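You operate a simulated robot arm through the tools that you are given. There is no shell and no other tool.

You run a simulated robot arm. Do the job below in one go: nothing can be reset, and whatever is moved stays where it is left.

Task
Test grey plug 65 at about 2 bar: OK tray if it keeps the pressure, waste bin if it leaks.
Fine: clamp it, pump, wait and read; let the air off before you free the clamp and leave the air lever open.

Only the result counts: the job must be done as asked and must still hold three seconds after the hand-in. Knocking over, shifting, dropping, spilling or breaking anything else fails it.

Robot
A 6-joint arm with a fingered hand, fixed in place. Base frame: the origin is at the foot of the arm, x ahead of it, y to its left, z up; the work surface is at about z = 720. Readings come in mm, rad, newtons and seconds.
With the tool pointing down near the work surface it reaches from about 140 to 860 mm from the base axis. Its first joint turns from -2.897 to 2.897 rad. Payload 5 kg.
Tool frame: the origin (TCP) lies between the finger pads and is the grasp point; the fingertips stand 37 mm ahead of it; z points along the fingers, y is the line along which they close. Largest opening 124 mm; the body of the gripper starts 43 mm behind the TCP. The gripper is a hand of 3 fingers: y runs from the thumb to the fingers, the wrist lies at [-21, -125, -215] in the tool frame, and closing takes about 1.5 s.
Orientation is that of the tool frame in the base frame, as a unit quaternion [w, x, y, z]. With the fingers straight down and the wrist toward the robot, the tool's x, y and z point along [0, 1, 0], [1, 0, 0] and [0, 0, -1] of the base frame.

Tools
- The arm moves only by the tool servo_tool. Its argument "targets" is a list of rows, each a list of 7 numbers: the turn, a rotation vector about the base's x, y, z in rad, then the shift along the base's x, y, z in mm, then the gripper command, from -1 (shut) to 1 (fully open), values between in proportion. In form: [[rx, ry, rz, x, y, z, claw], ...]. A call has 1 to 20 rows; each row is the pose to reach, as a shift and turn from the pose commanded when the call began. Rows are played at 5 a second. More than 50 mm and 0.15 rad between two rows, or a gripper value outside its range, and nothing of the call is played. A pose out of reach is approached as far as the arm can. The call stops where the force on the tool passes 90 N (or 10 N more than at its start, if that is more) or the arm is blocked; 0.2 s more then pass. Each finger travels about 72 mm/s and halts on what it meets, pressing with about 29 N; the grip force reading is that of the motor and also rises with nothing between the fingers. The clock runs only during rows and for 0.2 s after the last one: add rows that repeat a pose to give the fingers time. The reply holds the time, the measured pose of the TCP, the force on the tool along the base axes, the opening and the grip force, in the units named above and with some noise, with the torque about the TCP (base axes, N m) and any sound that the robot's microphone picked up.
- Cameras (640 x 400 px; columns grow to the right, rows downward): "scene" is fixed at [55.5, 666.2, 1303.6]; the picture's right is [-0.79, -0.62, 0.00], its down [-0.20, 0.26, -0.94] and it looks along [0.58, -0.74, -0.33] (base axes); focal length 337 px, centre (320, 200). "wrist" rides on the gripper at [72, -104, -154] in the tool frame; the picture's right is [-0.83, 0.26, -0.49], its down [-0.51, -0.72, 0.47] and it looks along [-0.23, 0.64, 0.73] (tool axes); focal length 243 px, centre (320, 200). There is no depth. A picture from a camera that has moved, and an enlarged one, comes with that camera's place and axes in the base frame and with its lens. The place of the scene camera against the robot may be out by one fixed shift of up to 25 mm in any direction.
- capture(camera): a new picture of that camera. It takes no simulated time.
- hand_shape(shape): the hand has 3 fingers and takes this shape, open, in about a second: jaw (thumb against the fingers, like two jaws); tri (thumb and two fingers); tip (a fingertip pinch); poke (one finger out to press); point (the index stretched); flat (the hand flat); cup (the hand cupped); fist (a fist). The gripper value then closes the fingers along that shape, each until it touches; the sizes above hold for jaw. It gives what a move gives, with no picture.
- enlarge(camera, box): a new picture of the part [left, top, right, bottom] of that camera's present view, enlarged. It takes no simulated time.
- close_job(): hands the job in; it is judged then, once.

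Places have to be worked out from the pictures, the camera data and where the tool is seen. Open the gripper and draw the arm clear of the work before you hand the job in, unless the task says otherwise.

The tools are called after ">>>" by a JSON object that holds its "api" and its "payload". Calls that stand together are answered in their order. servo_tool: Moves the arm, as the interface text tells. Its arguments: {"type":"object","properties":{"targets":{"type":"array"}},"required":["targets"]} The other tools are called the same way: hand_shape (shape) gives the hand a shape; capture (camera) takes a picture; enlarge (camera, box) takes an enlarged picture of a part of a camera's view; close_job () hands the job in.

At the start:

```text
time: 0.0
tool_pos: [611.9, -12.1, 1032.8]
tcp_rot: [0.0, 0.708, 0.707, 0.0]
wrist_force: [-0.9, 0.0, 1.1]
moment: [0.06, 0.01, -0.01]
width: 123.6
finger_force: 0.0
shape: jaw
```

scene: 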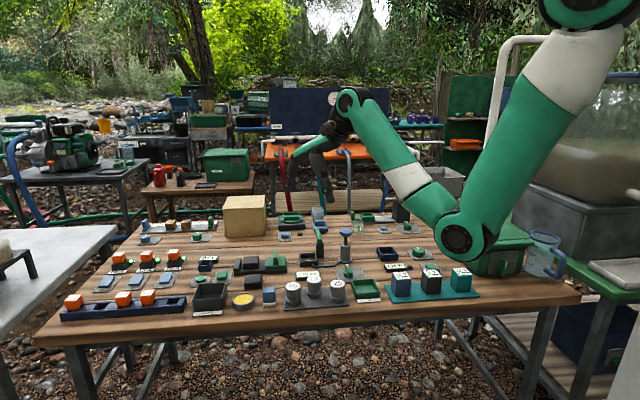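
wrist: 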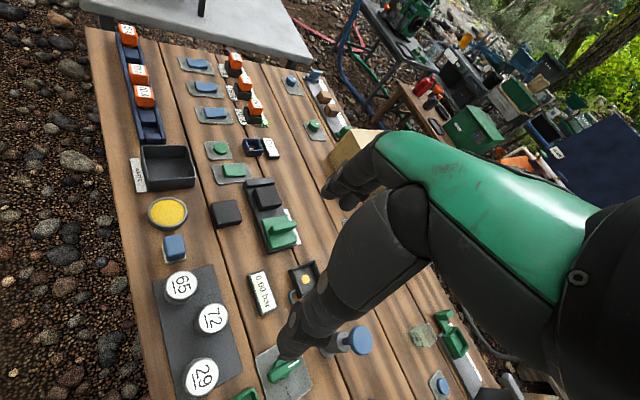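

I'll start by looking more closely at the bench from both cameras.

>>> {"api": "enlarge", "payload": {"camera": "scene", "box": [180, 200, 400, 320]}}

>>> {"api": "enlarge", "payload": {"camera": "scene", "box": [320, 190, 540, 310]}}

>>> {"api": "enlarge", "payload": {"camera": "scene", "box": [40, 200, 260, 330]}}

>>> {"api": "enlarge", "payload": {"camera": "wrist", "box": [120, 200, 320, 400]}}

>>> {"api": "enlarge", "payload": {"camera": "wrist", "box": [320, 250, 560, 400]}}

>>> {"api": "enlarge", "payload": {"camera": "wrist", "box": [100, 20, 340, 200]}}

```text
2.91 times, centred on (290, 260) of scene
camera zoom: at [55.5, 666.2, 1303.6], right [-0.79, -0.62, 0.0], down [-0.2, 0.26, -0.94], along [0.58, -0.74, -0.33], focal length 980 px, centre (407, 26)
```

zoom: 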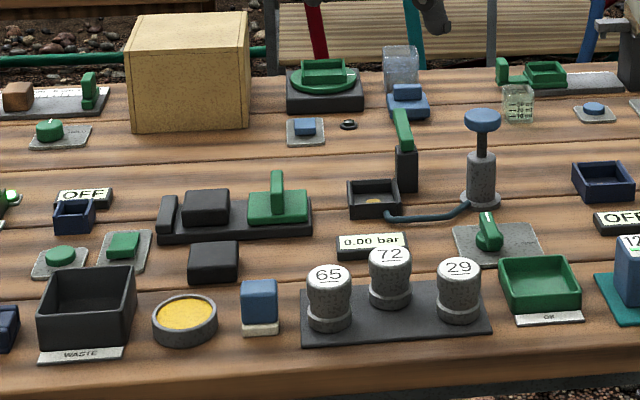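

```text
2.91 times, centred on (430, 250) of scene
camera zoom: at [55.5, 666.2, 1303.6], right [-0.79, -0.62, 0.0], down [-0.2, 0.26, -0.94], along [0.58, -0.74, -0.33], focal length 980 px, centre (0, 54)
```

zoom: 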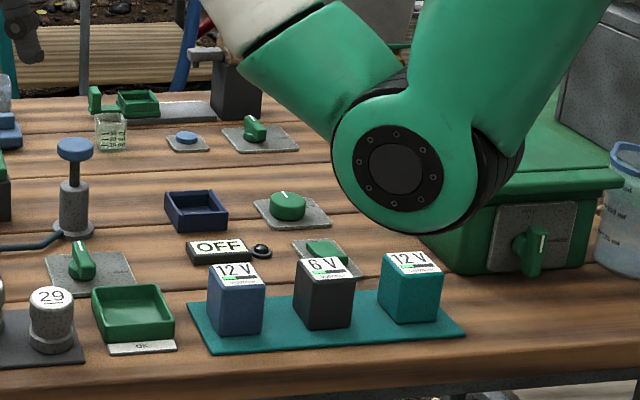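

```text
2.91 times, centred on (150, 265) of scene
camera zoom: at [55.5, 666.2, 1303.6], right [-0.79, -0.62, 0.0], down [-0.2, 0.26, -0.94], along [0.58, -0.74, -0.33], focal length 980 px, centre (814, 11)
```

zoom: 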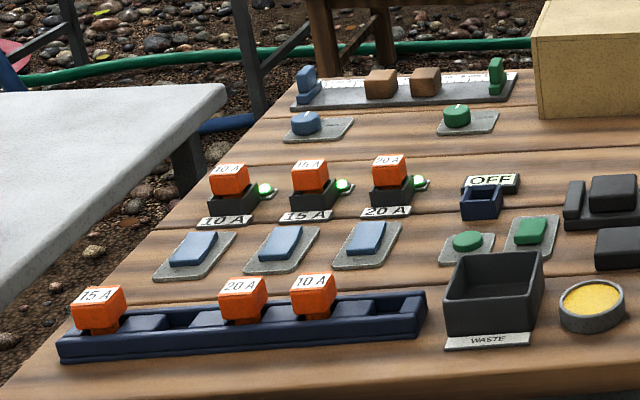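

```text
2.00 times, centred on (220, 300) of wrist
camera zoom: at [506.2, 59.6, 1186.4], right [0.26, -0.83, 0.49], down [-0.72, -0.51, -0.47], along [0.64, -0.23, -0.73], focal length 485 px, centre (520, 0)
```

zoom: 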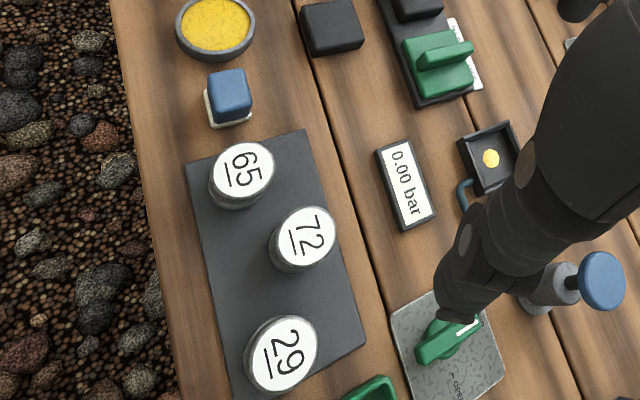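

```text
2.67 times, centred on (440, 325) of wrist
camera zoom: at [506.2, 59.6, 1186.4], right [0.26, -0.83, 0.49], down [-0.72, -0.51, -0.47], along [0.64, -0.23, -0.73], focal length 647 px, centre (0, -133)
```

zoom: 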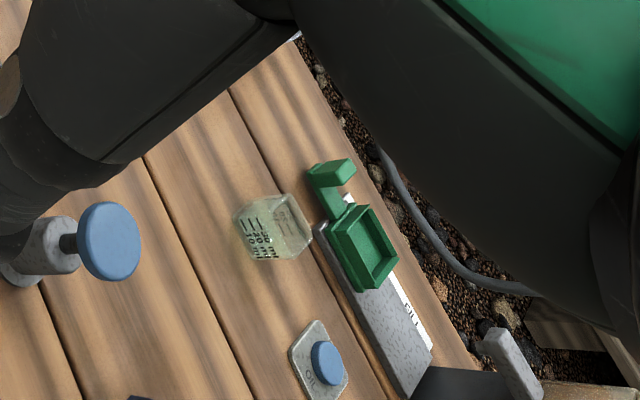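

```text
2.22 times, centred on (220, 110) of wrist
camera zoom: at [506.2, 59.6, 1186.4], right [0.26, -0.83, 0.49], down [-0.72, -0.51, -0.47], along [0.64, -0.23, -0.73], focal length 539 px, centre (542, 400)
```

zoom: 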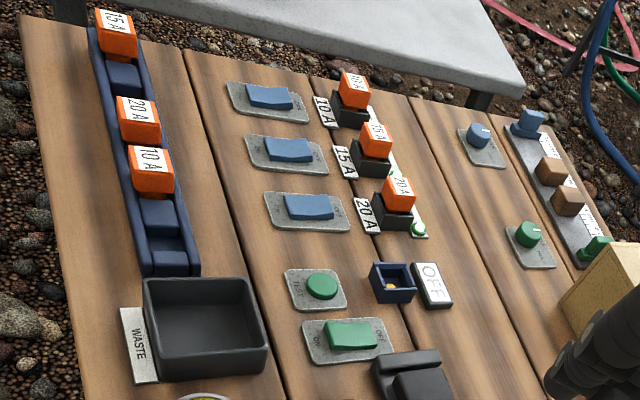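

The leak-test rig seems to be the small black seat with a green-handled clamp, the blue-topped pump, the "0.00 bar" display and a green lever on a grey plate. I'll zoom in further on each piece.

>>> {"api": "enlarge", "payload": {"camera": "scene", "box": [290, 215, 370, 295]}}

>>> {"api": "enlarge", "payload": {"camera": "scene", "box": [270, 260, 390, 320]}}

>>> {"api": "enlarge", "payload": {"camera": "wrist", "box": [230, 250, 350, 400]}}

>>> {"api": "enlarge", "payload": {"camera": "scene", "box": [225, 235, 300, 285]}}

```text
5.00 times, centred on (330, 255) of scene
camera zoom: at [55.5, 666.2, 1303.6], right [-0.79, -0.62, 0.0], down [-0.2, 0.26, -0.94], along [0.58, -0.74, -0.33], focal length 1684 px, centre (270, -75)
```

zoom: 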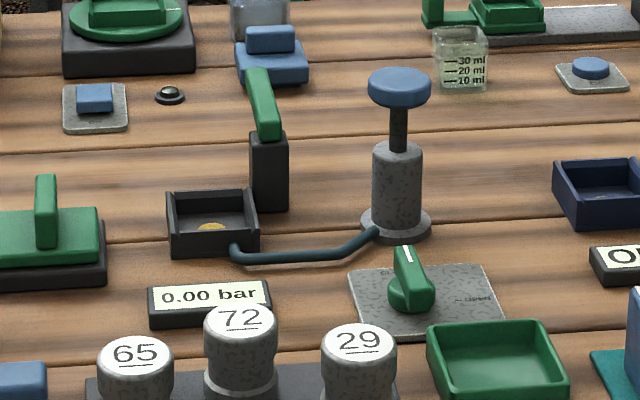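

```text
5.33 times, centred on (330, 290) of scene
camera zoom: at [55.5, 666.2, 1303.6], right [-0.79, -0.62, 0.0], down [-0.2, 0.26, -0.94], along [0.58, -0.74, -0.33], focal length 1796 px, centre (267, -280)
```

zoom: 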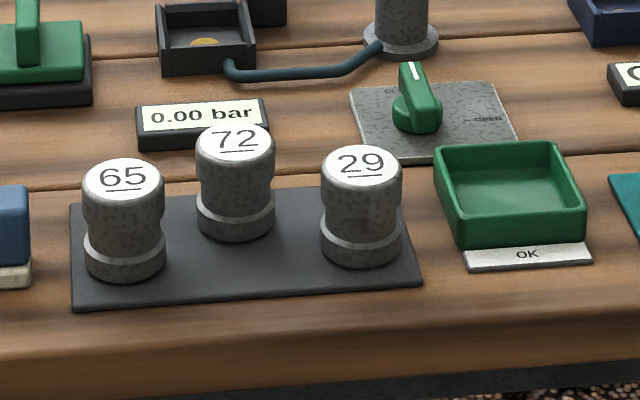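

```text
2.67 times, centred on (290, 325) of wrist
camera zoom: at [506.2, 59.6, 1186.4], right [0.26, -0.83, 0.49], down [-0.72, -0.51, -0.47], along [0.64, -0.23, -0.73], focal length 647 px, centre (400, -133)
```

zoom: 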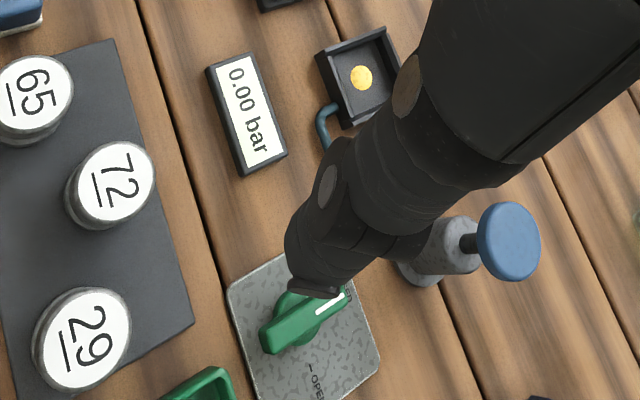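

```text
8.00 times, centred on (262, 260) of scene
camera zoom: at [55.5, 666.2, 1303.6], right [-0.79, -0.62, 0.0], down [-0.2, 0.26, -0.94], along [0.58, -0.74, -0.33], focal length 2694 px, centre (780, -280)
```

zoom: 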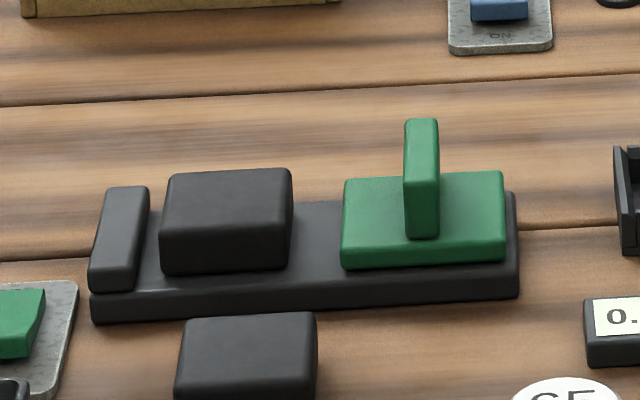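

Using pixel rays at table height, and checking the two cameras against each other, I get:
- plug 65 at about (590, 82)
- seat at (704, -115)
- clamp post at about (697, -171)
- pump at (610, -200) with its top at z≈827
- air lever at (542, -118)
- OK tray at (464, -94)
- waste bin at (775, 225)

I'll move sideways, still high up, to see the clamp and lever from the wrist camera.

>>> {"api": "servo_tool", "payload": {"targets": [[0, 0, 0, 0, -40, 0, 1], [0, 0, 0, 0, -80, 0, 1], [0, 0, 0, 0, -120, 0, 1], [0, 0, 0, 0, -160, 0, 1], [0, 0, 0, 0, -200, 0, 1], [0, 0, 0, 0, -220, 0, 1], [0, 0, 0, 0, -220, 0, 1]]}}

>>> {"api": "capture", "payload": {"camera": "wrist"}}

>>> {"api": "capture", "payload": {"camera": "scene"}}

```text
time: 1.6
tool_pos: [612.1, -234.9, 1032.2]
tcp_rot: [0.0, 0.707, 0.707, 0.0]
wrist_force: [-0.2, 0.1, 0.3]
moment: [0.0, -0.01, 0.0]
width: 123.5
finger_force: 0.0
shape: jaw
```

```text
taken
camera wrist: at [506.9, -161.0, 1186.7], right [0.26, -0.83, 0.49], down [-0.72, -0.51, -0.47], along [0.64, -0.23, -0.73], focal length 243 px, centre (320, 200)
```

wrist: 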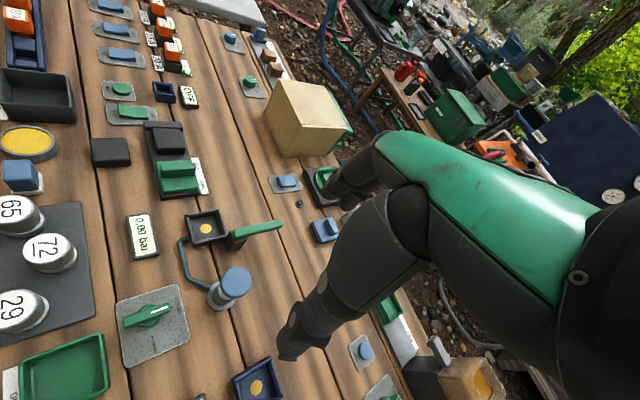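

```text
taken
```

scene: 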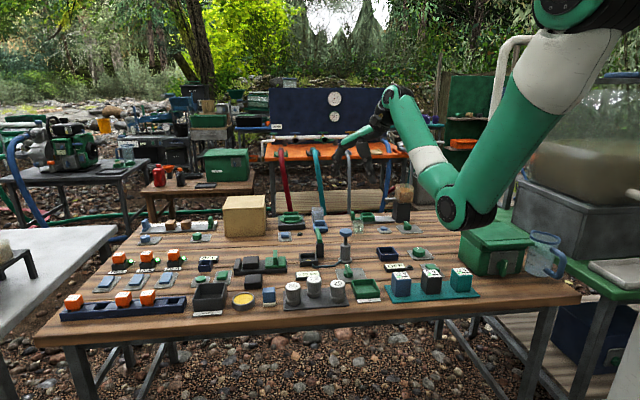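

Now the whole rig is clear of the hand, so I'll enlarge it.

>>> {"api": "enlarge", "payload": {"camera": "wrist", "box": [165, 195, 293, 275]}}

>>> {"api": "enlarge", "payload": {"camera": "wrist", "box": [100, 260, 228, 340]}}

>>> {"api": "enlarge", "payload": {"camera": "wrist", "box": [150, 190, 310, 320]}}

>>> {"api": "enlarge", "payload": {"camera": "wrist", "box": [0, 60, 210, 260]}}

>>> {"api": "enlarge", "payload": {"camera": "scene", "box": [285, 215, 365, 265]}}

```text
5.00 times, centred on (229, 235) of wrist
camera zoom: at [506.9, -161.0, 1186.7], right [0.26, -0.83, 0.49], down [-0.72, -0.51, -0.47], along [0.64, -0.23, -0.73], focal length 1213 px, centre (775, 25)
```

zoom: 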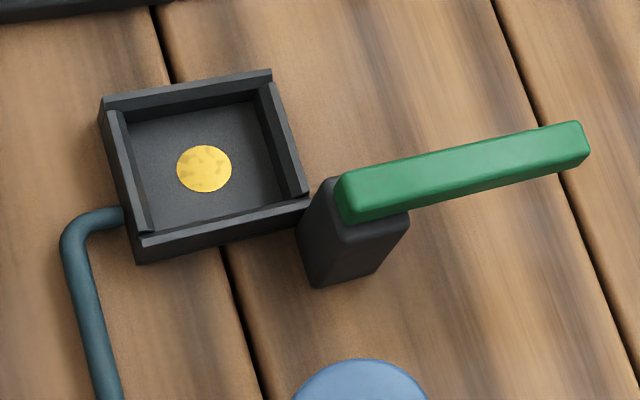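

```text
5.00 times, centred on (164, 300) of wrist
camera zoom: at [506.9, -161.0, 1186.7], right [0.26, -0.83, 0.49], down [-0.72, -0.51, -0.47], along [0.64, -0.23, -0.73], focal length 1213 px, centre (1100, -300)
```

zoom: 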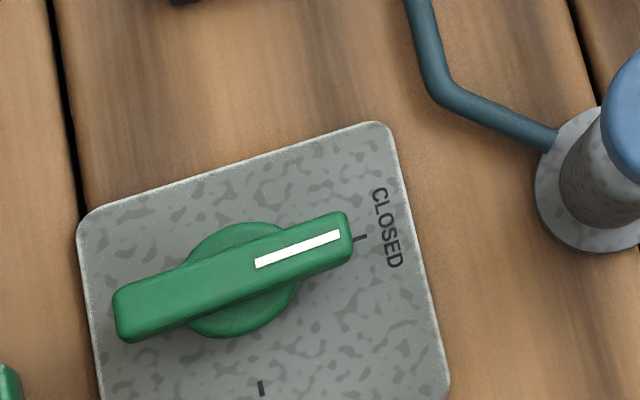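

```text
3.08 times, centred on (230, 255) of wrist
camera zoom: at [506.9, -161.0, 1186.7], right [0.26, -0.83, 0.49], down [-0.72, -0.51, -0.47], along [0.64, -0.23, -0.73], focal length 746 px, centre (597, 31)
```

zoom: 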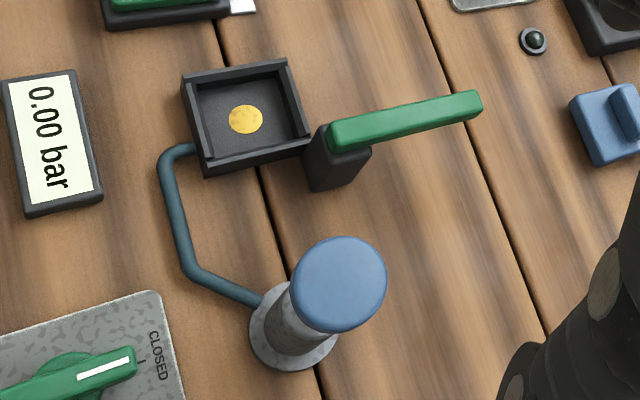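

```text
2.00 times, centred on (105, 160) of wrist
camera zoom: at [506.9, -161.0, 1186.7], right [0.26, -0.83, 0.49], down [-0.72, -0.51, -0.47], along [0.64, -0.23, -0.73], focal length 485 px, centre (750, 280)
```

zoom: 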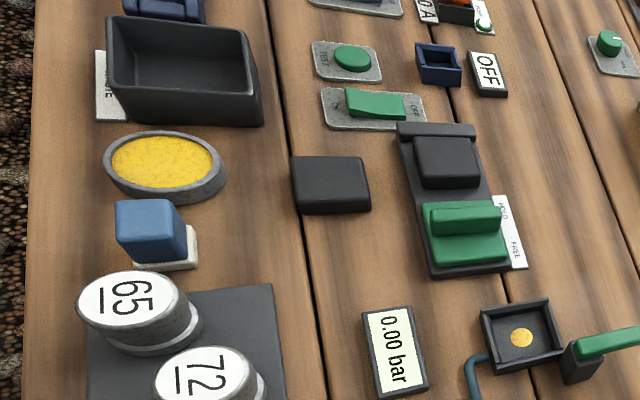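

```text
8.00 times, centred on (325, 240) of scene
camera zoom: at [55.5, 666.2, 1303.6], right [-0.79, -0.62, 0.0], down [-0.2, 0.26, -0.94], along [0.58, -0.74, -0.33], focal length 2694 px, centre (280, -120)
```

zoom: 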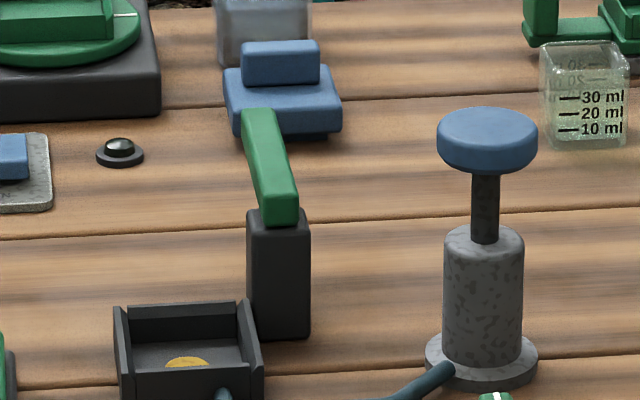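

The lever points at CLOSED, the display reads 0.00, and the clamp arm points away from the seat at about z 780. I'll go lower and further to -y to see how the clamp is hinged.

>>> {"api": "servo_tool", "payload": {"targets": [[0, 0, 0, -5, -20, -40, 1], [0, 0, 0, -10, -40, -80, 1], [0, 0, 0, -15, -65, -120, 1], [0, 0, 0, -22, -95, -160, 1], [0, 0, 0, -22, -115, -180, 1], [0, 0, 0, -22, -115, -180, 1]]}}

>>> {"api": "capture", "payload": {"camera": "wrist"}}

```text
refused: row 4 steps farther than a row can; nothing moved
```

```text
taken
camera wrist: at [506.9, -161.0, 1186.7], right [0.26, -0.83, 0.49], down [-0.72, -0.51, -0.47], along [0.64, -0.23, -0.73], focal length 243 px, centre (320, 200)
```

wrist: 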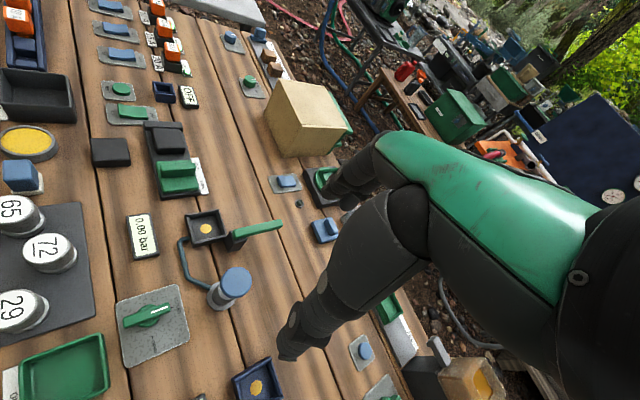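

That call was refused because one row stepped more than 50 mm, so I'm repeating it with smaller steps.

>>> {"api": "servo_tool", "payload": {"targets": [[0, 0, 0, -4, -18, -30, 1], [0, 0, 0, -8, -36, -60, 1], [0, 0, 0, -12, -54, -90, 1], [0, 0, 0, -16, -72, -120, 1], [0, 0, 0, -20, -92, -150, 1], [0, 0, 0, -22, -115, -180, 1], [0, 0, 0, -22, -115, -180, 1]]}}

>>> {"api": "capture", "payload": {"camera": "wrist"}}

>>> {"api": "enlarge", "payload": {"camera": "wrist", "box": [120, 80, 280, 180]}}

```text
time: 3.2
tool_pos: [589.3, -348.2, 852.4]
tcp_rot: [0.0, 0.707, 0.707, 0.0]
wrist_force: [0.1, 0.5, 0.2]
moment: [-0.01, 0.01, -0.03]
width: 123.8
finger_force: 0.1
shape: jaw
```

```text
taken
camera wrist: at [483.7, -275.5, 1005.5], right [0.26, -0.83, 0.49], down [-0.72, -0.51, -0.47], along [0.64, -0.23, -0.73], focal length 243 px, centre (320, 200)
```

wrist: 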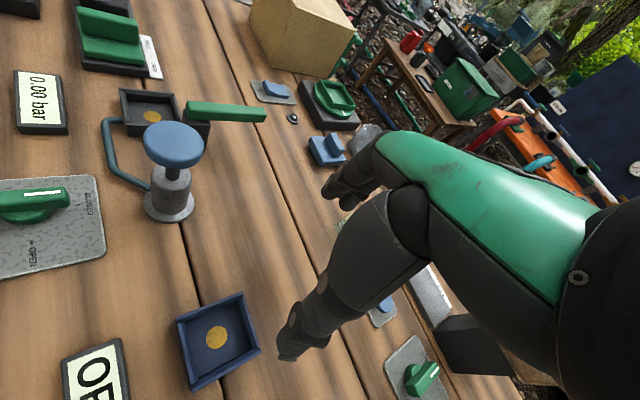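

```text
4.00 times, centred on (200, 130) of wrist
camera zoom: at [483.7, -275.5, 1005.5], right [0.26, -0.83, 0.49], down [-0.72, -0.51, -0.47], along [0.64, -0.23, -0.73], focal length 970 px, centre (800, 480)
```

zoom: 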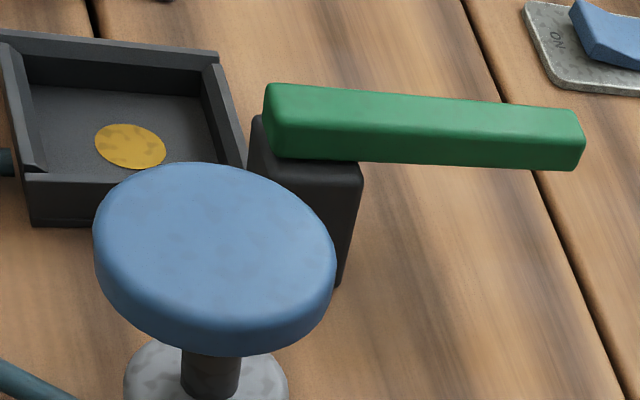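

The clamp is a flat swing arm lying on a post about 55 mm high, at the corner of the seat. Its top is at z≈785, its pivot is near (700, -172), and it now points away along (0.71, -0.70), so it has to swing about 135° counter-clockwise over the seat. I'll pick up plug 65 first, so I raise, yaw about -44° to line up with the table, and hover over the plug.

>>> {"api": "servo_tool", "payload": {"targets": [[0, 0, 0, 0, 0, 45, 1], [0, 0, 0, 0, 10, 90, 1], [0, 0, -0.1, 0, 55, 95, 1], [0, 0, -0.2, 0, 100, 95, 1], [0, 0, -0.3, 0, 145, 95, 1], [0, 0, -0.4, 0, 190, 95, 1], [0, 0, -0.5, 0, 235, 95, 1], [0, 0, -0.6, 0, 280, 95, 1], [0, 0, -0.7, 0, 325, 95, 1], [0, 0, -0.768, 0, 370, 95, 1], [0, 0, -0.768, 1, 410, 80, 1], [0, 0, -0.768, 2, 430, 60, 1], [0, 0, -0.768, 2, 430, 60, 1]]}}

>>> {"api": "capture", "payload": {"camera": "wrist"}}

>>> {"api": "capture", "payload": {"camera": "scene"}}

```text
time: 6.0
tool_pos: [590.5, 82.6, 912.8]
tcp_rot: [-0.001, 0.921, 0.39, -0.001]
wrist_force: [-0.6, -0.1, -0.5]
moment: [0.03, -0.03, 0.04]
width: 123.9
finger_force: 0.1
shape: jaw
```

```text
taken
camera wrist: at [565.8, 207.4, 1066.3], right [-0.39, -0.78, 0.49], down [-0.87, 0.14, -0.47], along [0.3, -0.61, -0.73], focal length 243 px, centre (320, 200)
```

wrist: 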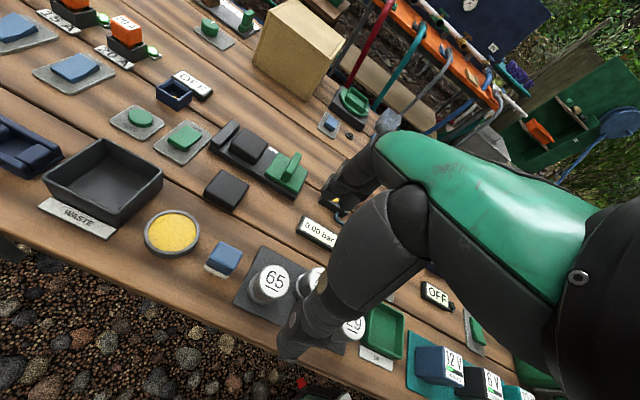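

```text
taken
```

scene: 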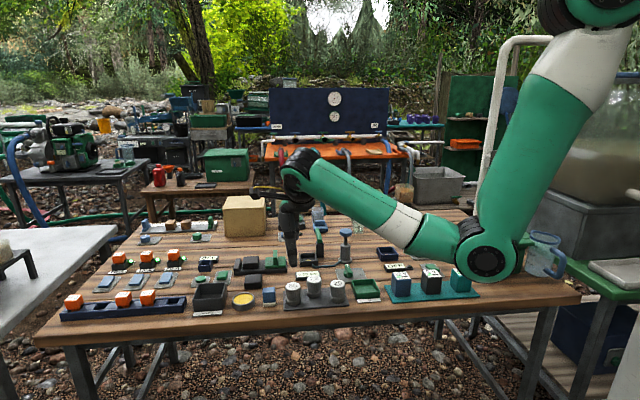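

I'm hovering near plug 65. I'll enlarge both views to compare the hand and the plug.

>>> {"api": "enlarge", "payload": {"camera": "scene", "box": [240, 180, 368, 310]}}

>>> {"api": "enlarge", "payload": {"camera": "wrist", "box": [200, 180, 400, 380]}}

```text
3.08 times, centred on (304, 245) of scene
camera zoom: at [55.5, 666.2, 1303.6], right [-0.79, -0.62, 0.0], down [-0.2, 0.26, -0.94], along [0.58, -0.74, -0.33], focal length 1036 px, centre (369, 62)
```

zoom: 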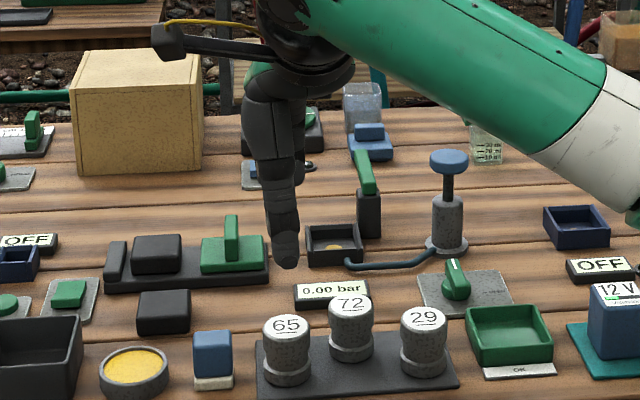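

```text
2.00 times, centred on (300, 280) of wrist
camera zoom: at [565.8, 207.4, 1066.3], right [-0.39, -0.78, 0.49], down [-0.87, 0.14, -0.47], along [0.3, -0.61, -0.73], focal length 485 px, centre (360, 40)
```

zoom: 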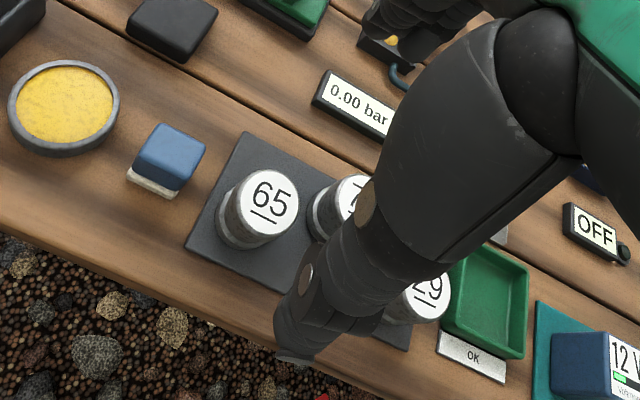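

Three wrist views agree that plug 65 is at (590.5, 83) with its top at z≈773. The projected thumb tip also matches the scene picture. I'll check how wide the finger pair is before descending between the neighbours.

>>> {"api": "enlarge", "payload": {"camera": "wrist", "box": [300, 120, 428, 230]}}

>>> {"api": "enlarge", "payload": {"camera": "scene", "box": [260, 140, 340, 240]}}

```text
3.64 times, centred on (364, 175) of wrist
camera zoom: at [565.8, 207.4, 1066.3], right [-0.39, -0.78, 0.49], down [-0.87, 0.14, -0.47], along [0.3, -0.61, -0.73], focal length 882 px, centre (160, 291)
```

zoom: 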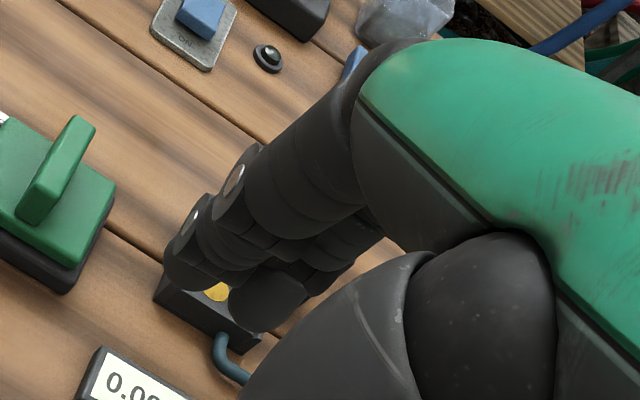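

```text
4.00 times, centred on (300, 190) of scene
camera zoom: at [55.5, 666.2, 1303.6], right [-0.79, -0.62, 0.0], down [-0.2, 0.26, -0.94], along [0.58, -0.74, -0.33], focal length 1347 px, centre (400, 240)
```

zoom: 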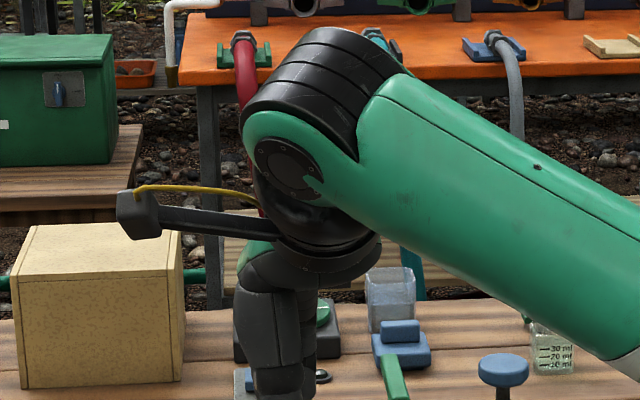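

The finger pair is about 45 mm wide, so it clears plug 72 and the blue block when closing along this axis. I descend until the fingertips are at about z 745, above the seat wall height, so the same grip will work at the seat.

>>> {"api": "servo_tool", "payload": {"targets": [[0, 0, 0, 0, 0, -30, 1], [0, 0, 0, 0, 0, -60, 1], [0, 0, 0, 0, 0, -90, 1], [0, 0, 0, 0, 0, -115, 1], [0, 0, 0, 0, 0, -130, 1], [0, 0, 0, 0, 0, -130, 1]]}}

>>> {"api": "enlarge", "payload": {"camera": "scene", "box": [240, 230, 368, 320]}}

>>> {"api": "enlarge", "payload": {"camera": "wrist", "box": [200, 180, 400, 380]}}

```text
time: 7.4
tool_pos: [590.7, 82.9, 783.9]
tcp_rot: [0.0, 0.92, 0.391, 0.0]
wrist_force: [-0.2, 0.4, 0.1]
moment: [0.03, -0.02, 0.01]
width: 123.8
finger_force: 0.1
shape: jaw
```

```text
4.44 times, centred on (304, 275) of scene
camera zoom: at [55.5, 666.2, 1303.6], right [-0.79, -0.62, 0.0], down [-0.2, 0.26, -0.94], along [0.58, -0.74, -0.33], focal length 1497 px, centre (391, -133)
```

zoom: 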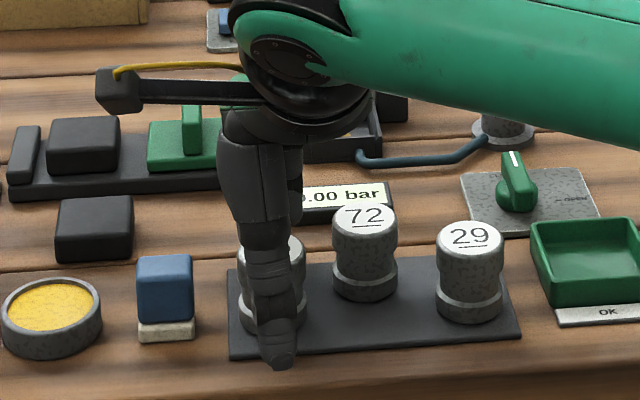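

```text
2.00 times, centred on (300, 280) of wrist
camera zoom: at [565.6, 207.0, 936.3], right [-0.39, -0.78, 0.49], down [-0.87, 0.14, -0.47], along [0.3, -0.61, -0.73], focal length 485 px, centre (360, 40)
```

zoom: 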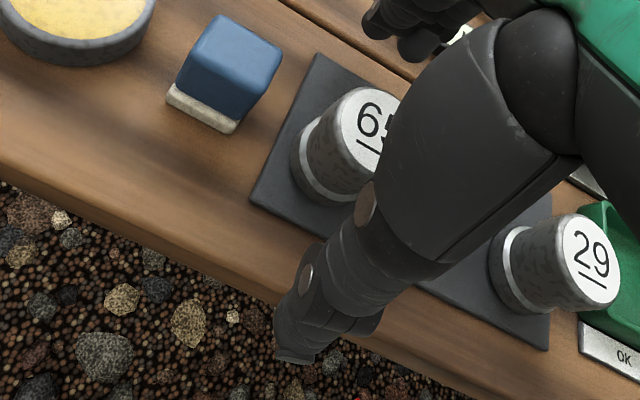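

The hand is centred around the plug. I close the fingers on it.

>>> {"api": "servo_tool", "payload": {"targets": [[0, 0, 0, 0, 0, 0, 0.4], [0, 0, 0, 0, 0, 0, 0.0], [0, 0, 0, 0, 0, 0, -0.4], [0, 0, 0, 0, 0, 0, -1], [0, 0, 0, 0, 0, 0, -1], [0, 0, 0, 0, 0, 0, -1], [0, 0, 0, 0, 0, 0, -1], [0, 0, 0, 0, 0, 0, -1], [0, 0, 0, 0, 0, 0, -1], [0, 0, 0, 0, 0, 0, -1]]}}

>>> {"api": "enlarge", "payload": {"camera": "scene", "box": [240, 230, 368, 320]}}

>>> {"api": "enlarge", "payload": {"camera": "wrist", "box": [200, 180, 400, 380]}}

```text
time: 9.6
tool_pos: [590.5, 81.7, 783.0]
tcp_rot: [0.0, 0.92, 0.391, 0.0]
wrist_force: [-0.1, 0.4, 0.1]
moment: [0.0, -0.01, -0.01]
width: 32.7
finger_force: 28.7
shape: jaw
```

```text
4.44 times, centred on (304, 275) of scene
camera zoom: at [55.5, 666.2, 1303.6], right [-0.79, -0.62, 0.0], down [-0.2, 0.26, -0.94], along [0.58, -0.74, -0.33], focal length 1497 px, centre (391, -133)
```

zoom: 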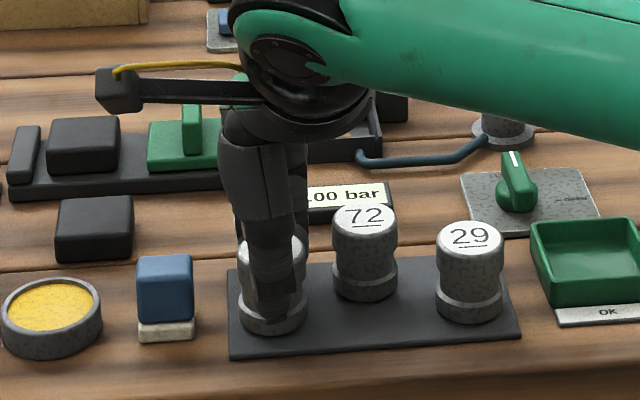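

```text
2.00 times, centred on (300, 280) of wrist
camera zoom: at [565.7, 207.0, 936.6], right [-0.39, -0.78, 0.49], down [-0.87, 0.14, -0.47], along [0.3, -0.61, -0.73], focal length 485 px, centre (360, 40)
```

zoom: 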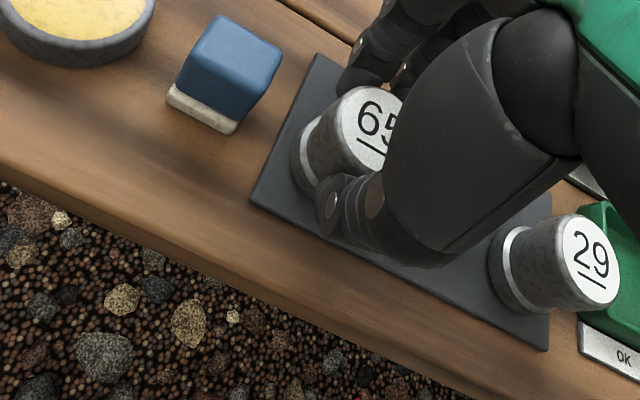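

The grip is firm, but the fingertips reach down to about z 737, only 15 mm above the plug's foot, which could hit the roughly 22 mm seat walls. I'll open slightly, rise 8 mm and grip again.

>>> {"api": "servo_tool", "payload": {"targets": [[0, 0, 0, 0, 0, 0, -0.2], [0, 0, 0, 0, 0, 0, 0.1], [0, 0, 0, 0, 0, 0, 0.1], [0, 0, 0, 0, 0.8, 4, 0.1], [0, 0, 0, 0, 0.8, 8, 0.1], [0, 0, 0, 0, 0.8, 8, 0.1], [0, 0, 0, 0, 0.8, 8, -0.3], [0, 0, 0, 0, 0.8, 8, -1], [0, 0, 0, 0, 0.8, 8, -1], [0, 0, 0, 0, 0.8, 8, -1], [0, 0, 0, 0, 0.8, 8, -1], [0, 0, 0, 0, 0.8, 8, -1], [0, 0, 0, 0, 0.8, 8, -1]]}}

>>> {"api": "enlarge", "payload": {"camera": "scene", "box": [240, 230, 368, 320]}}

>>> {"api": "enlarge", "payload": {"camera": "wrist", "box": [200, 180, 400, 380]}}

```text
time: 12.4
tool_pos: [591.3, 83.1, 790.2]
tcp_rot: [0.0, 0.921, 0.391, 0.0]
wrist_force: [0.8, -0.4, 0.0]
moment: [-0.04, -0.01, 0.01]
width: 32.9
finger_force: 28.6
shape: jaw
```

```text
4.44 times, centred on (304, 275) of scene
camera zoom: at [55.5, 666.2, 1303.6], right [-0.79, -0.62, 0.0], down [-0.2, 0.26, -0.94], along [0.58, -0.74, -0.33], focal length 1497 px, centre (391, -133)
```

zoom: 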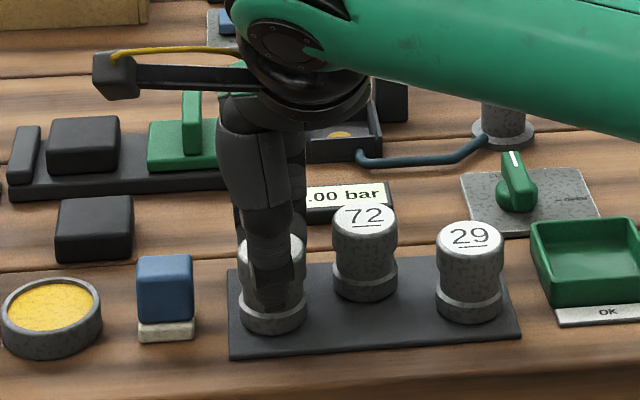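

```text
2.00 times, centred on (300, 280) of wrist
camera zoom: at [566.0, 207.9, 944.5], right [-0.39, -0.78, 0.49], down [-0.87, 0.14, -0.47], along [0.3, -0.61, -0.73], focal length 485 px, centre (360, 40)
```

zoom: 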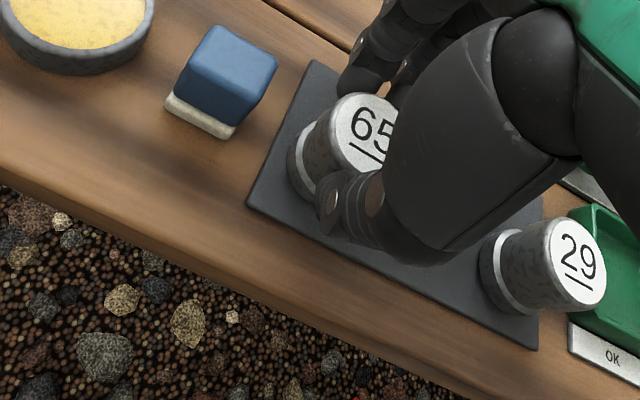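

Plug 65 is gripped again, still upright. I lift it and carry it to the seat, turning the yaw back to 0 so the fingers clear the clamp post at the seat's -y corner.

>>> {"api": "servo_tool", "payload": {"targets": [[0, 0, 0, 0, 0, 15, -1], [0, 0, 0, 0, 0, 45, -1], [0, 0, 0, 0, 0, 75, -1], [0, 0, 0, 0, 0, 100, -1], [0, 0, 0.096, 14, -25, 100, -1], [0, 0, 0.192, 28, -50, 100, -1], [0, 0, 0.288, 42, -75, 100, -1], [0, 0, 0.384, 56, -100, 100, -1], [0, 0, 0.48, 70, -125, 100, -1], [0, 0, 0.576, 84, -150, 100, -1], [0, 0, 0.672, 98, -175, 100, -1], [0, 0, 0.768, 112, -198, 100, -1], [0, 0, 0.768, 112, -198, 100, -1], [0, 0, 0.768, 112, -198, 100, -1]]}}

>>> {"api": "capture", "payload": {"camera": "wrist"}}

>>> {"api": "enlarge", "payload": {"camera": "scene", "box": [245, 180, 373, 270]}}

>>> {"api": "enlarge", "payload": {"camera": "wrist", "box": [220, 170, 380, 290]}}

```text
time: 15.4
tool_pos: [704.1, -115.2, 891.0]
tcp_rot: [0.0, 0.708, 0.707, 0.0]
wrist_force: [0.4, 1.2, -1.4]
moment: [0.01, 0.01, 0.01]
width: 32.7
finger_force: 29.5
shape: jaw
```

```text
taken
camera wrist: at [598.5, -42.9, 1044.5], right [0.26, -0.83, 0.49], down [-0.72, -0.51, -0.47], along [0.64, -0.23, -0.73], focal length 243 px, centre (320, 200)
```

wrist: 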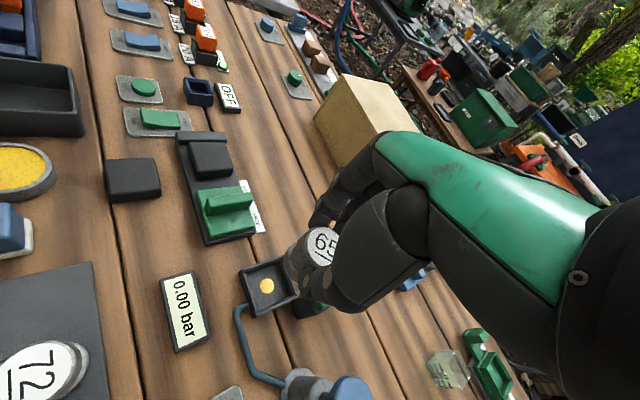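

```text
4.44 times, centred on (309, 225) of scene
camera zoom: at [55.5, 666.2, 1303.6], right [-0.79, -0.62, 0.0], down [-0.2, 0.26, -0.94], along [0.58, -0.74, -0.33], focal length 1497 px, centre (369, 89)
```

zoom: 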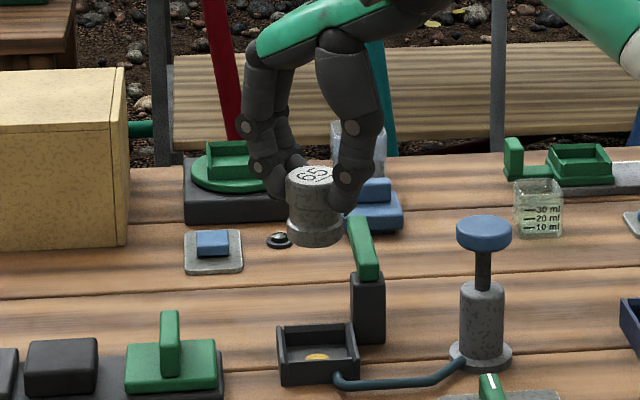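

```text
3.33 times, centred on (300, 230) of wrist
camera zoom: at [598.5, -42.9, 1044.5], right [0.26, -0.83, 0.49], down [-0.72, -0.51, -0.47], along [0.64, -0.23, -0.73], focal length 809 px, centre (387, 100)
```

zoom: 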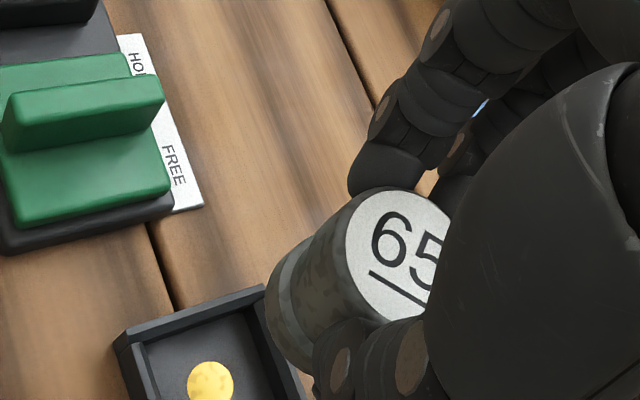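

The plug hangs upright over the seat, and both cameras place it and the seat centre within about 1 mm of (704, -115). I lower it until its foot is just above the walls and look again.

>>> {"api": "servo_tool", "payload": {"targets": [[0, 0, 0, 0, 0, -20, -1], [0, 0, 0, 0, 0, -40, -1], [0, 0, 0, 0, 0, -60, -1], [0, 0, 0, 0, 0, -70, -1], [0, 0, 0, 0, 0, -70, -1]]}}

>>> {"api": "enlarge", "payload": {"camera": "scene", "box": [276, 215, 340, 275]}}

>>> {"api": "enlarge", "payload": {"camera": "wrist", "box": [240, 190, 368, 290]}}

```text
time: 16.6
tool_pos: [703.8, -114.8, 820.4]
tcp_rot: [0.0, 0.707, 0.707, 0.0]
wrist_force: [-0.7, -0.3, -1.2]
moment: [0.0, 0.01, 0.0]
width: 32.7
finger_force: 28.7
shape: jaw
```

```text
6.67 times, centred on (308, 245) of scene
camera zoom: at [55.5, 666.2, 1303.6], right [-0.79, -0.62, 0.0], down [-0.2, 0.26, -0.94], along [0.58, -0.74, -0.33], focal length 2245 px, centre (400, -100)
```

zoom: 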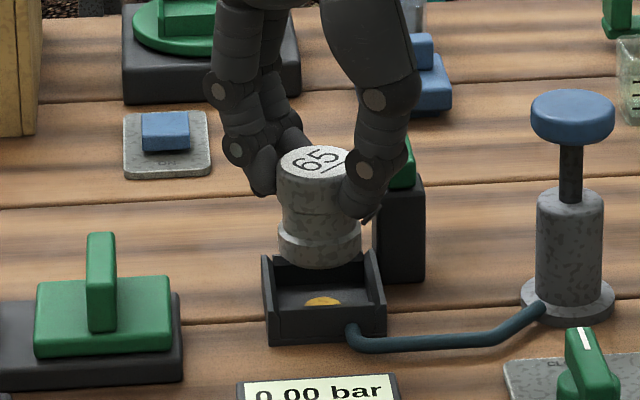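

```text
4.00 times, centred on (304, 240) of wrist
camera zoom: at [598.8, -42.4, 973.8], right [0.26, -0.83, 0.49], down [-0.72, -0.51, -0.47], along [0.64, -0.23, -0.73], focal length 970 px, centre (384, 40)
```

zoom: 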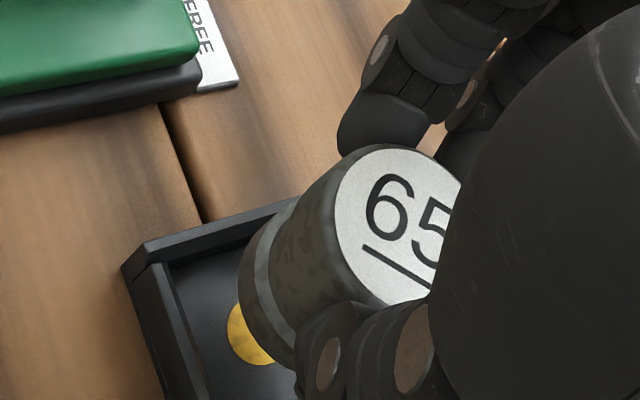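

The plug foot (about 42 mm) is centred over the roughly 50 mm seat opening to within 1–2 mm. I lower in small steps and watch the vertical force.

>>> {"api": "servo_tool", "payload": {"targets": [[0, 0, 0, 0, 0, -6, -1], [0, 0, 0, 0, 0, -12, -1], [0, 0, 0, 0, 0, -18, -1], [0, 0, 0, 0, 0, -22, -1], [0, 0, 0, 0, 0, -22, -1]]}}

>>> {"api": "enlarge", "payload": {"camera": "scene", "box": [276, 215, 340, 275]}}

>>> {"api": "enlarge", "payload": {"camera": "wrist", "box": [240, 190, 368, 290]}}

```text
time: 17.8
tool_pos: [704.6, -116.1, 798.8]
tcp_rot: [0.0, 0.707, 0.707, 0.0]
wrist_force: [-0.4, -0.1, -0.9]
moment: [0.01, 0.01, 0.01]
width: 32.8
finger_force: 29.1
shape: jaw
```

```text
6.67 times, centred on (308, 245) of scene
camera zoom: at [55.5, 666.2, 1303.6], right [-0.79, -0.62, 0.0], down [-0.2, 0.26, -0.94], along [0.58, -0.74, -0.33], focal length 2245 px, centre (400, -100)
```

zoom: 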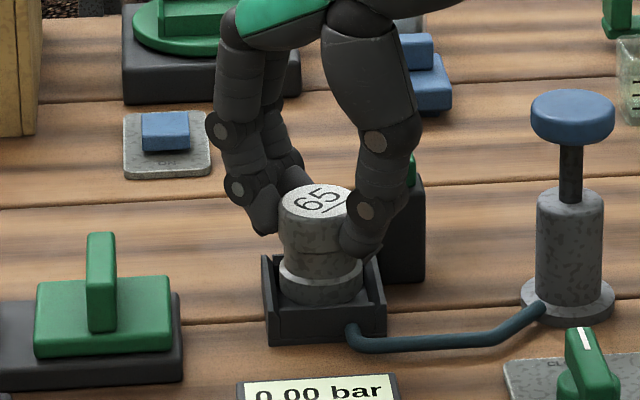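

```text
4.00 times, centred on (304, 240) of wrist
camera zoom: at [598.5, -42.6, 952.2], right [0.26, -0.83, 0.49], down [-0.72, -0.51, -0.47], along [0.64, -0.23, -0.73], focal length 970 px, centre (384, 40)
```

zoom: 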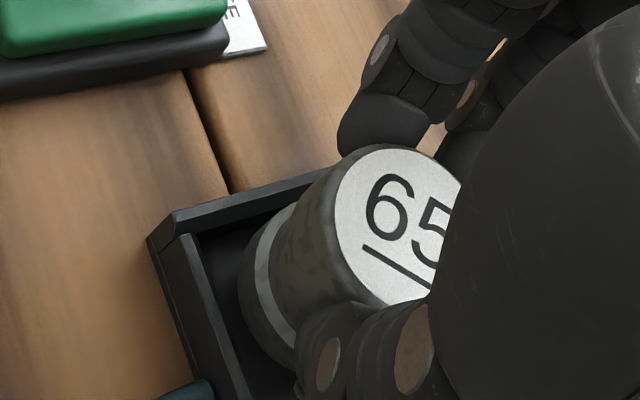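

The foot is inside the walls with clearance on all sides. I lower the last few millimetres slowly.

>>> {"api": "servo_tool", "payload": {"targets": [[0, 0, 0, 0, 0, -2, -1], [0, 0, 0, 0, 0, -3.5, -1], [0, 0, 0, 0, 0, -3.5, -1]]}}

```text
time: 18.6
tool_pos: [703.0, -115.1, 794.6]
tcp_rot: [0.0, 0.707, 0.707, 0.0]
wrist_force: [0.9, 0.3, -0.8]
moment: [-0.02, 0.02, 0.0]
width: 32.7
finger_force: 29.4
shape: jaw
```

No contact yet, so I take another 1.5 mm and then 1 mm.

>>> {"api": "servo_tool", "payload": {"targets": [[0, 0, 0, 0, 0, -1, -1], [0, 0, 0, 0, 0, -1.5, -1], [0, 0, 0, 0, 0, -1.5, -1]]}}

>>> {"api": "enlarge", "payload": {"camera": "scene", "box": [276, 215, 340, 275]}}

```text
time: 19.4
tool_pos: [702.1, -115.0, 794.0]
tcp_rot: [0.0, 0.707, 0.707, 0.0]
wrist_force: [-0.4, -0.5, -1.1]
moment: [-0.01, 0.03, 0.0]
width: 32.5
finger_force: 28.8
shape: jaw
```

```text
6.67 times, centred on (308, 245) of scene
camera zoom: at [55.5, 666.2, 1303.6], right [-0.79, -0.62, 0.0], down [-0.2, 0.26, -0.94], along [0.58, -0.74, -0.33], focal length 2245 px, centre (400, -100)
```

zoom: 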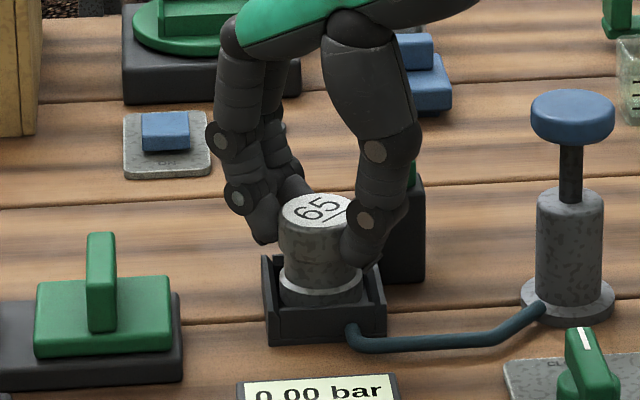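

Still no contact force, so I continue in 1 mm steps.

>>> {"api": "servo_tool", "payload": {"targets": [[0, 0, 0, 0, 0, -1, -1], [0, 0, 0, 0, 0, -1, -1], [0, 0, 0, 0, 0, -2, -1], [0, 0, 0, 0, 0, -2, -1]]}}

```text
time: 20.4
tool_pos: [703.6, -115.6, 791.6]
tcp_rot: [0.001, 0.707, 0.707, 0.0]
wrist_force: [0.1, -0.2, -1.4]
moment: [0.03, 0.03, -0.02]
width: 32.7
finger_force: 28.7
shape: jaw
```

>>> {"api": "servo_tool", "payload": {"targets": [[0, 0, 0, 0, 0, -1, -1], [0, 0, 0, 0, 0, -1, -1], [0, 0, 0, 0, 0, -2, -1], [0, 0, 0, 0, 0, -2, -1]]}}

>>> {"api": "enlarge", "payload": {"camera": "scene", "box": [276, 215, 340, 275]}}

>>> {"api": "enlarge", "payload": {"camera": "wrist", "box": [240, 190, 368, 290]}}

```text
time: 21.4
tool_pos: [703.5, -114.3, 789.5]
tcp_rot: [-0.001, 0.707, 0.707, 0.0]
wrist_force: [-1.1, -0.1, 0.4]
moment: [0.0, 0.02, 0.04]
width: 32.6
finger_force: 29.2
shape: jaw
```

```text
6.67 times, centred on (308, 245) of scene
camera zoom: at [55.5, 666.2, 1303.6], right [-0.79, -0.62, 0.0], down [-0.2, 0.26, -0.94], along [0.58, -0.74, -0.33], focal length 2245 px, centre (400, -100)
```

zoom: 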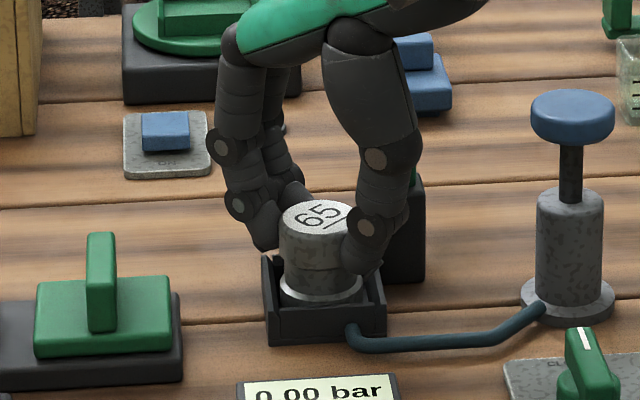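

```text
4.00 times, centred on (304, 240) of wrist
camera zoom: at [598.1, -42.5, 943.4], right [0.26, -0.83, 0.49], down [-0.72, -0.51, -0.47], along [0.64, -0.23, -0.73], focal length 970 px, centre (384, 40)
```

zoom: 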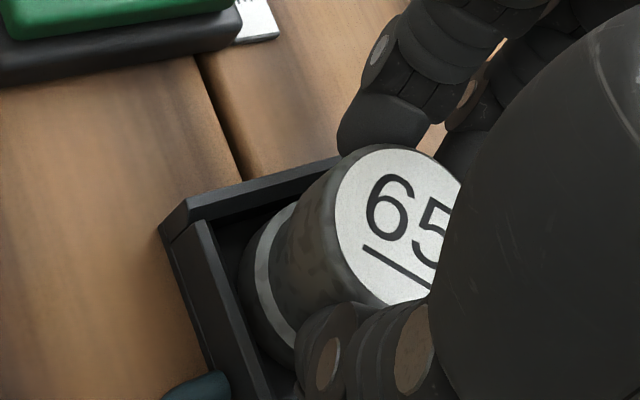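

The vertical force has gone from about -1.3 N to +0.4 N, so the plug is standing on the seat. I open gently and rise.

>>> {"api": "servo_tool", "payload": {"targets": [[0, 0, 0, 0, 0, 0, -0.6], [0, 0, 0, 0, 0, 0, -0.3], [0, 0, 0, 0, 0, 0, 0.0], [0, 0, 0, 0, 0, 0, 0.2], [0, 0, 0, 0, 0, 0, 0.2], [0, 0, 0, 0, 0, 0, 0.2]]}}

>>> {"api": "enlarge", "payload": {"camera": "scene", "box": [276, 215, 340, 275]}}

>>> {"api": "enlarge", "payload": {"camera": "wrist", "box": [240, 190, 368, 290]}}

```text
time: 22.8
tool_pos: [702.3, -116.9, 789.3]
tcp_rot: [-0.001, 0.707, 0.707, -0.001]
wrist_force: [0.7, 0.2, -0.3]
moment: [-0.03, -0.01, 0.02]
width: 73.7
finger_force: 0.0
shape: jaw
```

```text
6.67 times, centred on (308, 245) of scene
camera zoom: at [55.5, 666.2, 1303.6], right [-0.79, -0.62, 0.0], down [-0.2, 0.26, -0.94], along [0.58, -0.74, -0.33], focal length 2245 px, centre (400, -100)
```

zoom: 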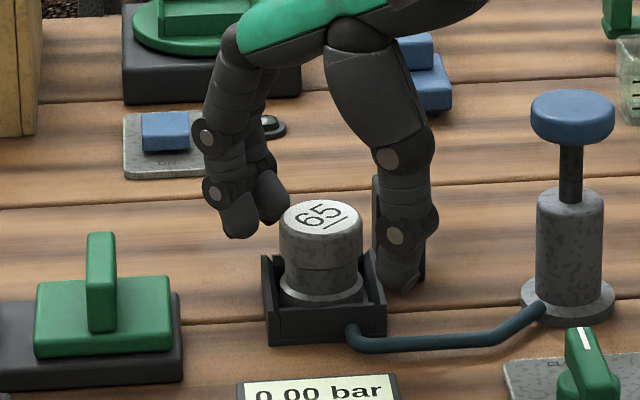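

```text
4.00 times, centred on (304, 240) of wrist
camera zoom: at [598.1, -42.4, 943.3], right [0.26, -0.83, 0.49], down [-0.72, -0.51, -0.47], along [0.64, -0.23, -0.73], focal length 970 px, centre (384, 40)
```

zoom: 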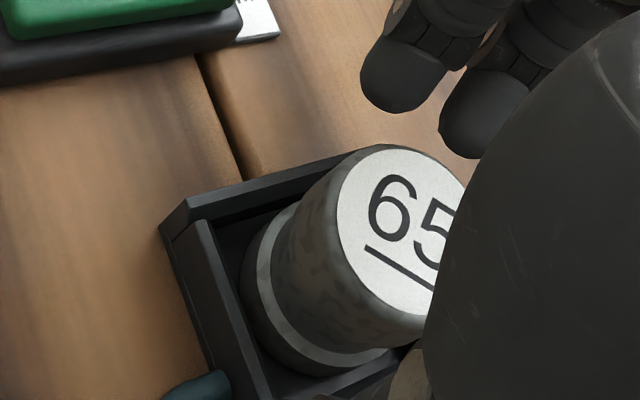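

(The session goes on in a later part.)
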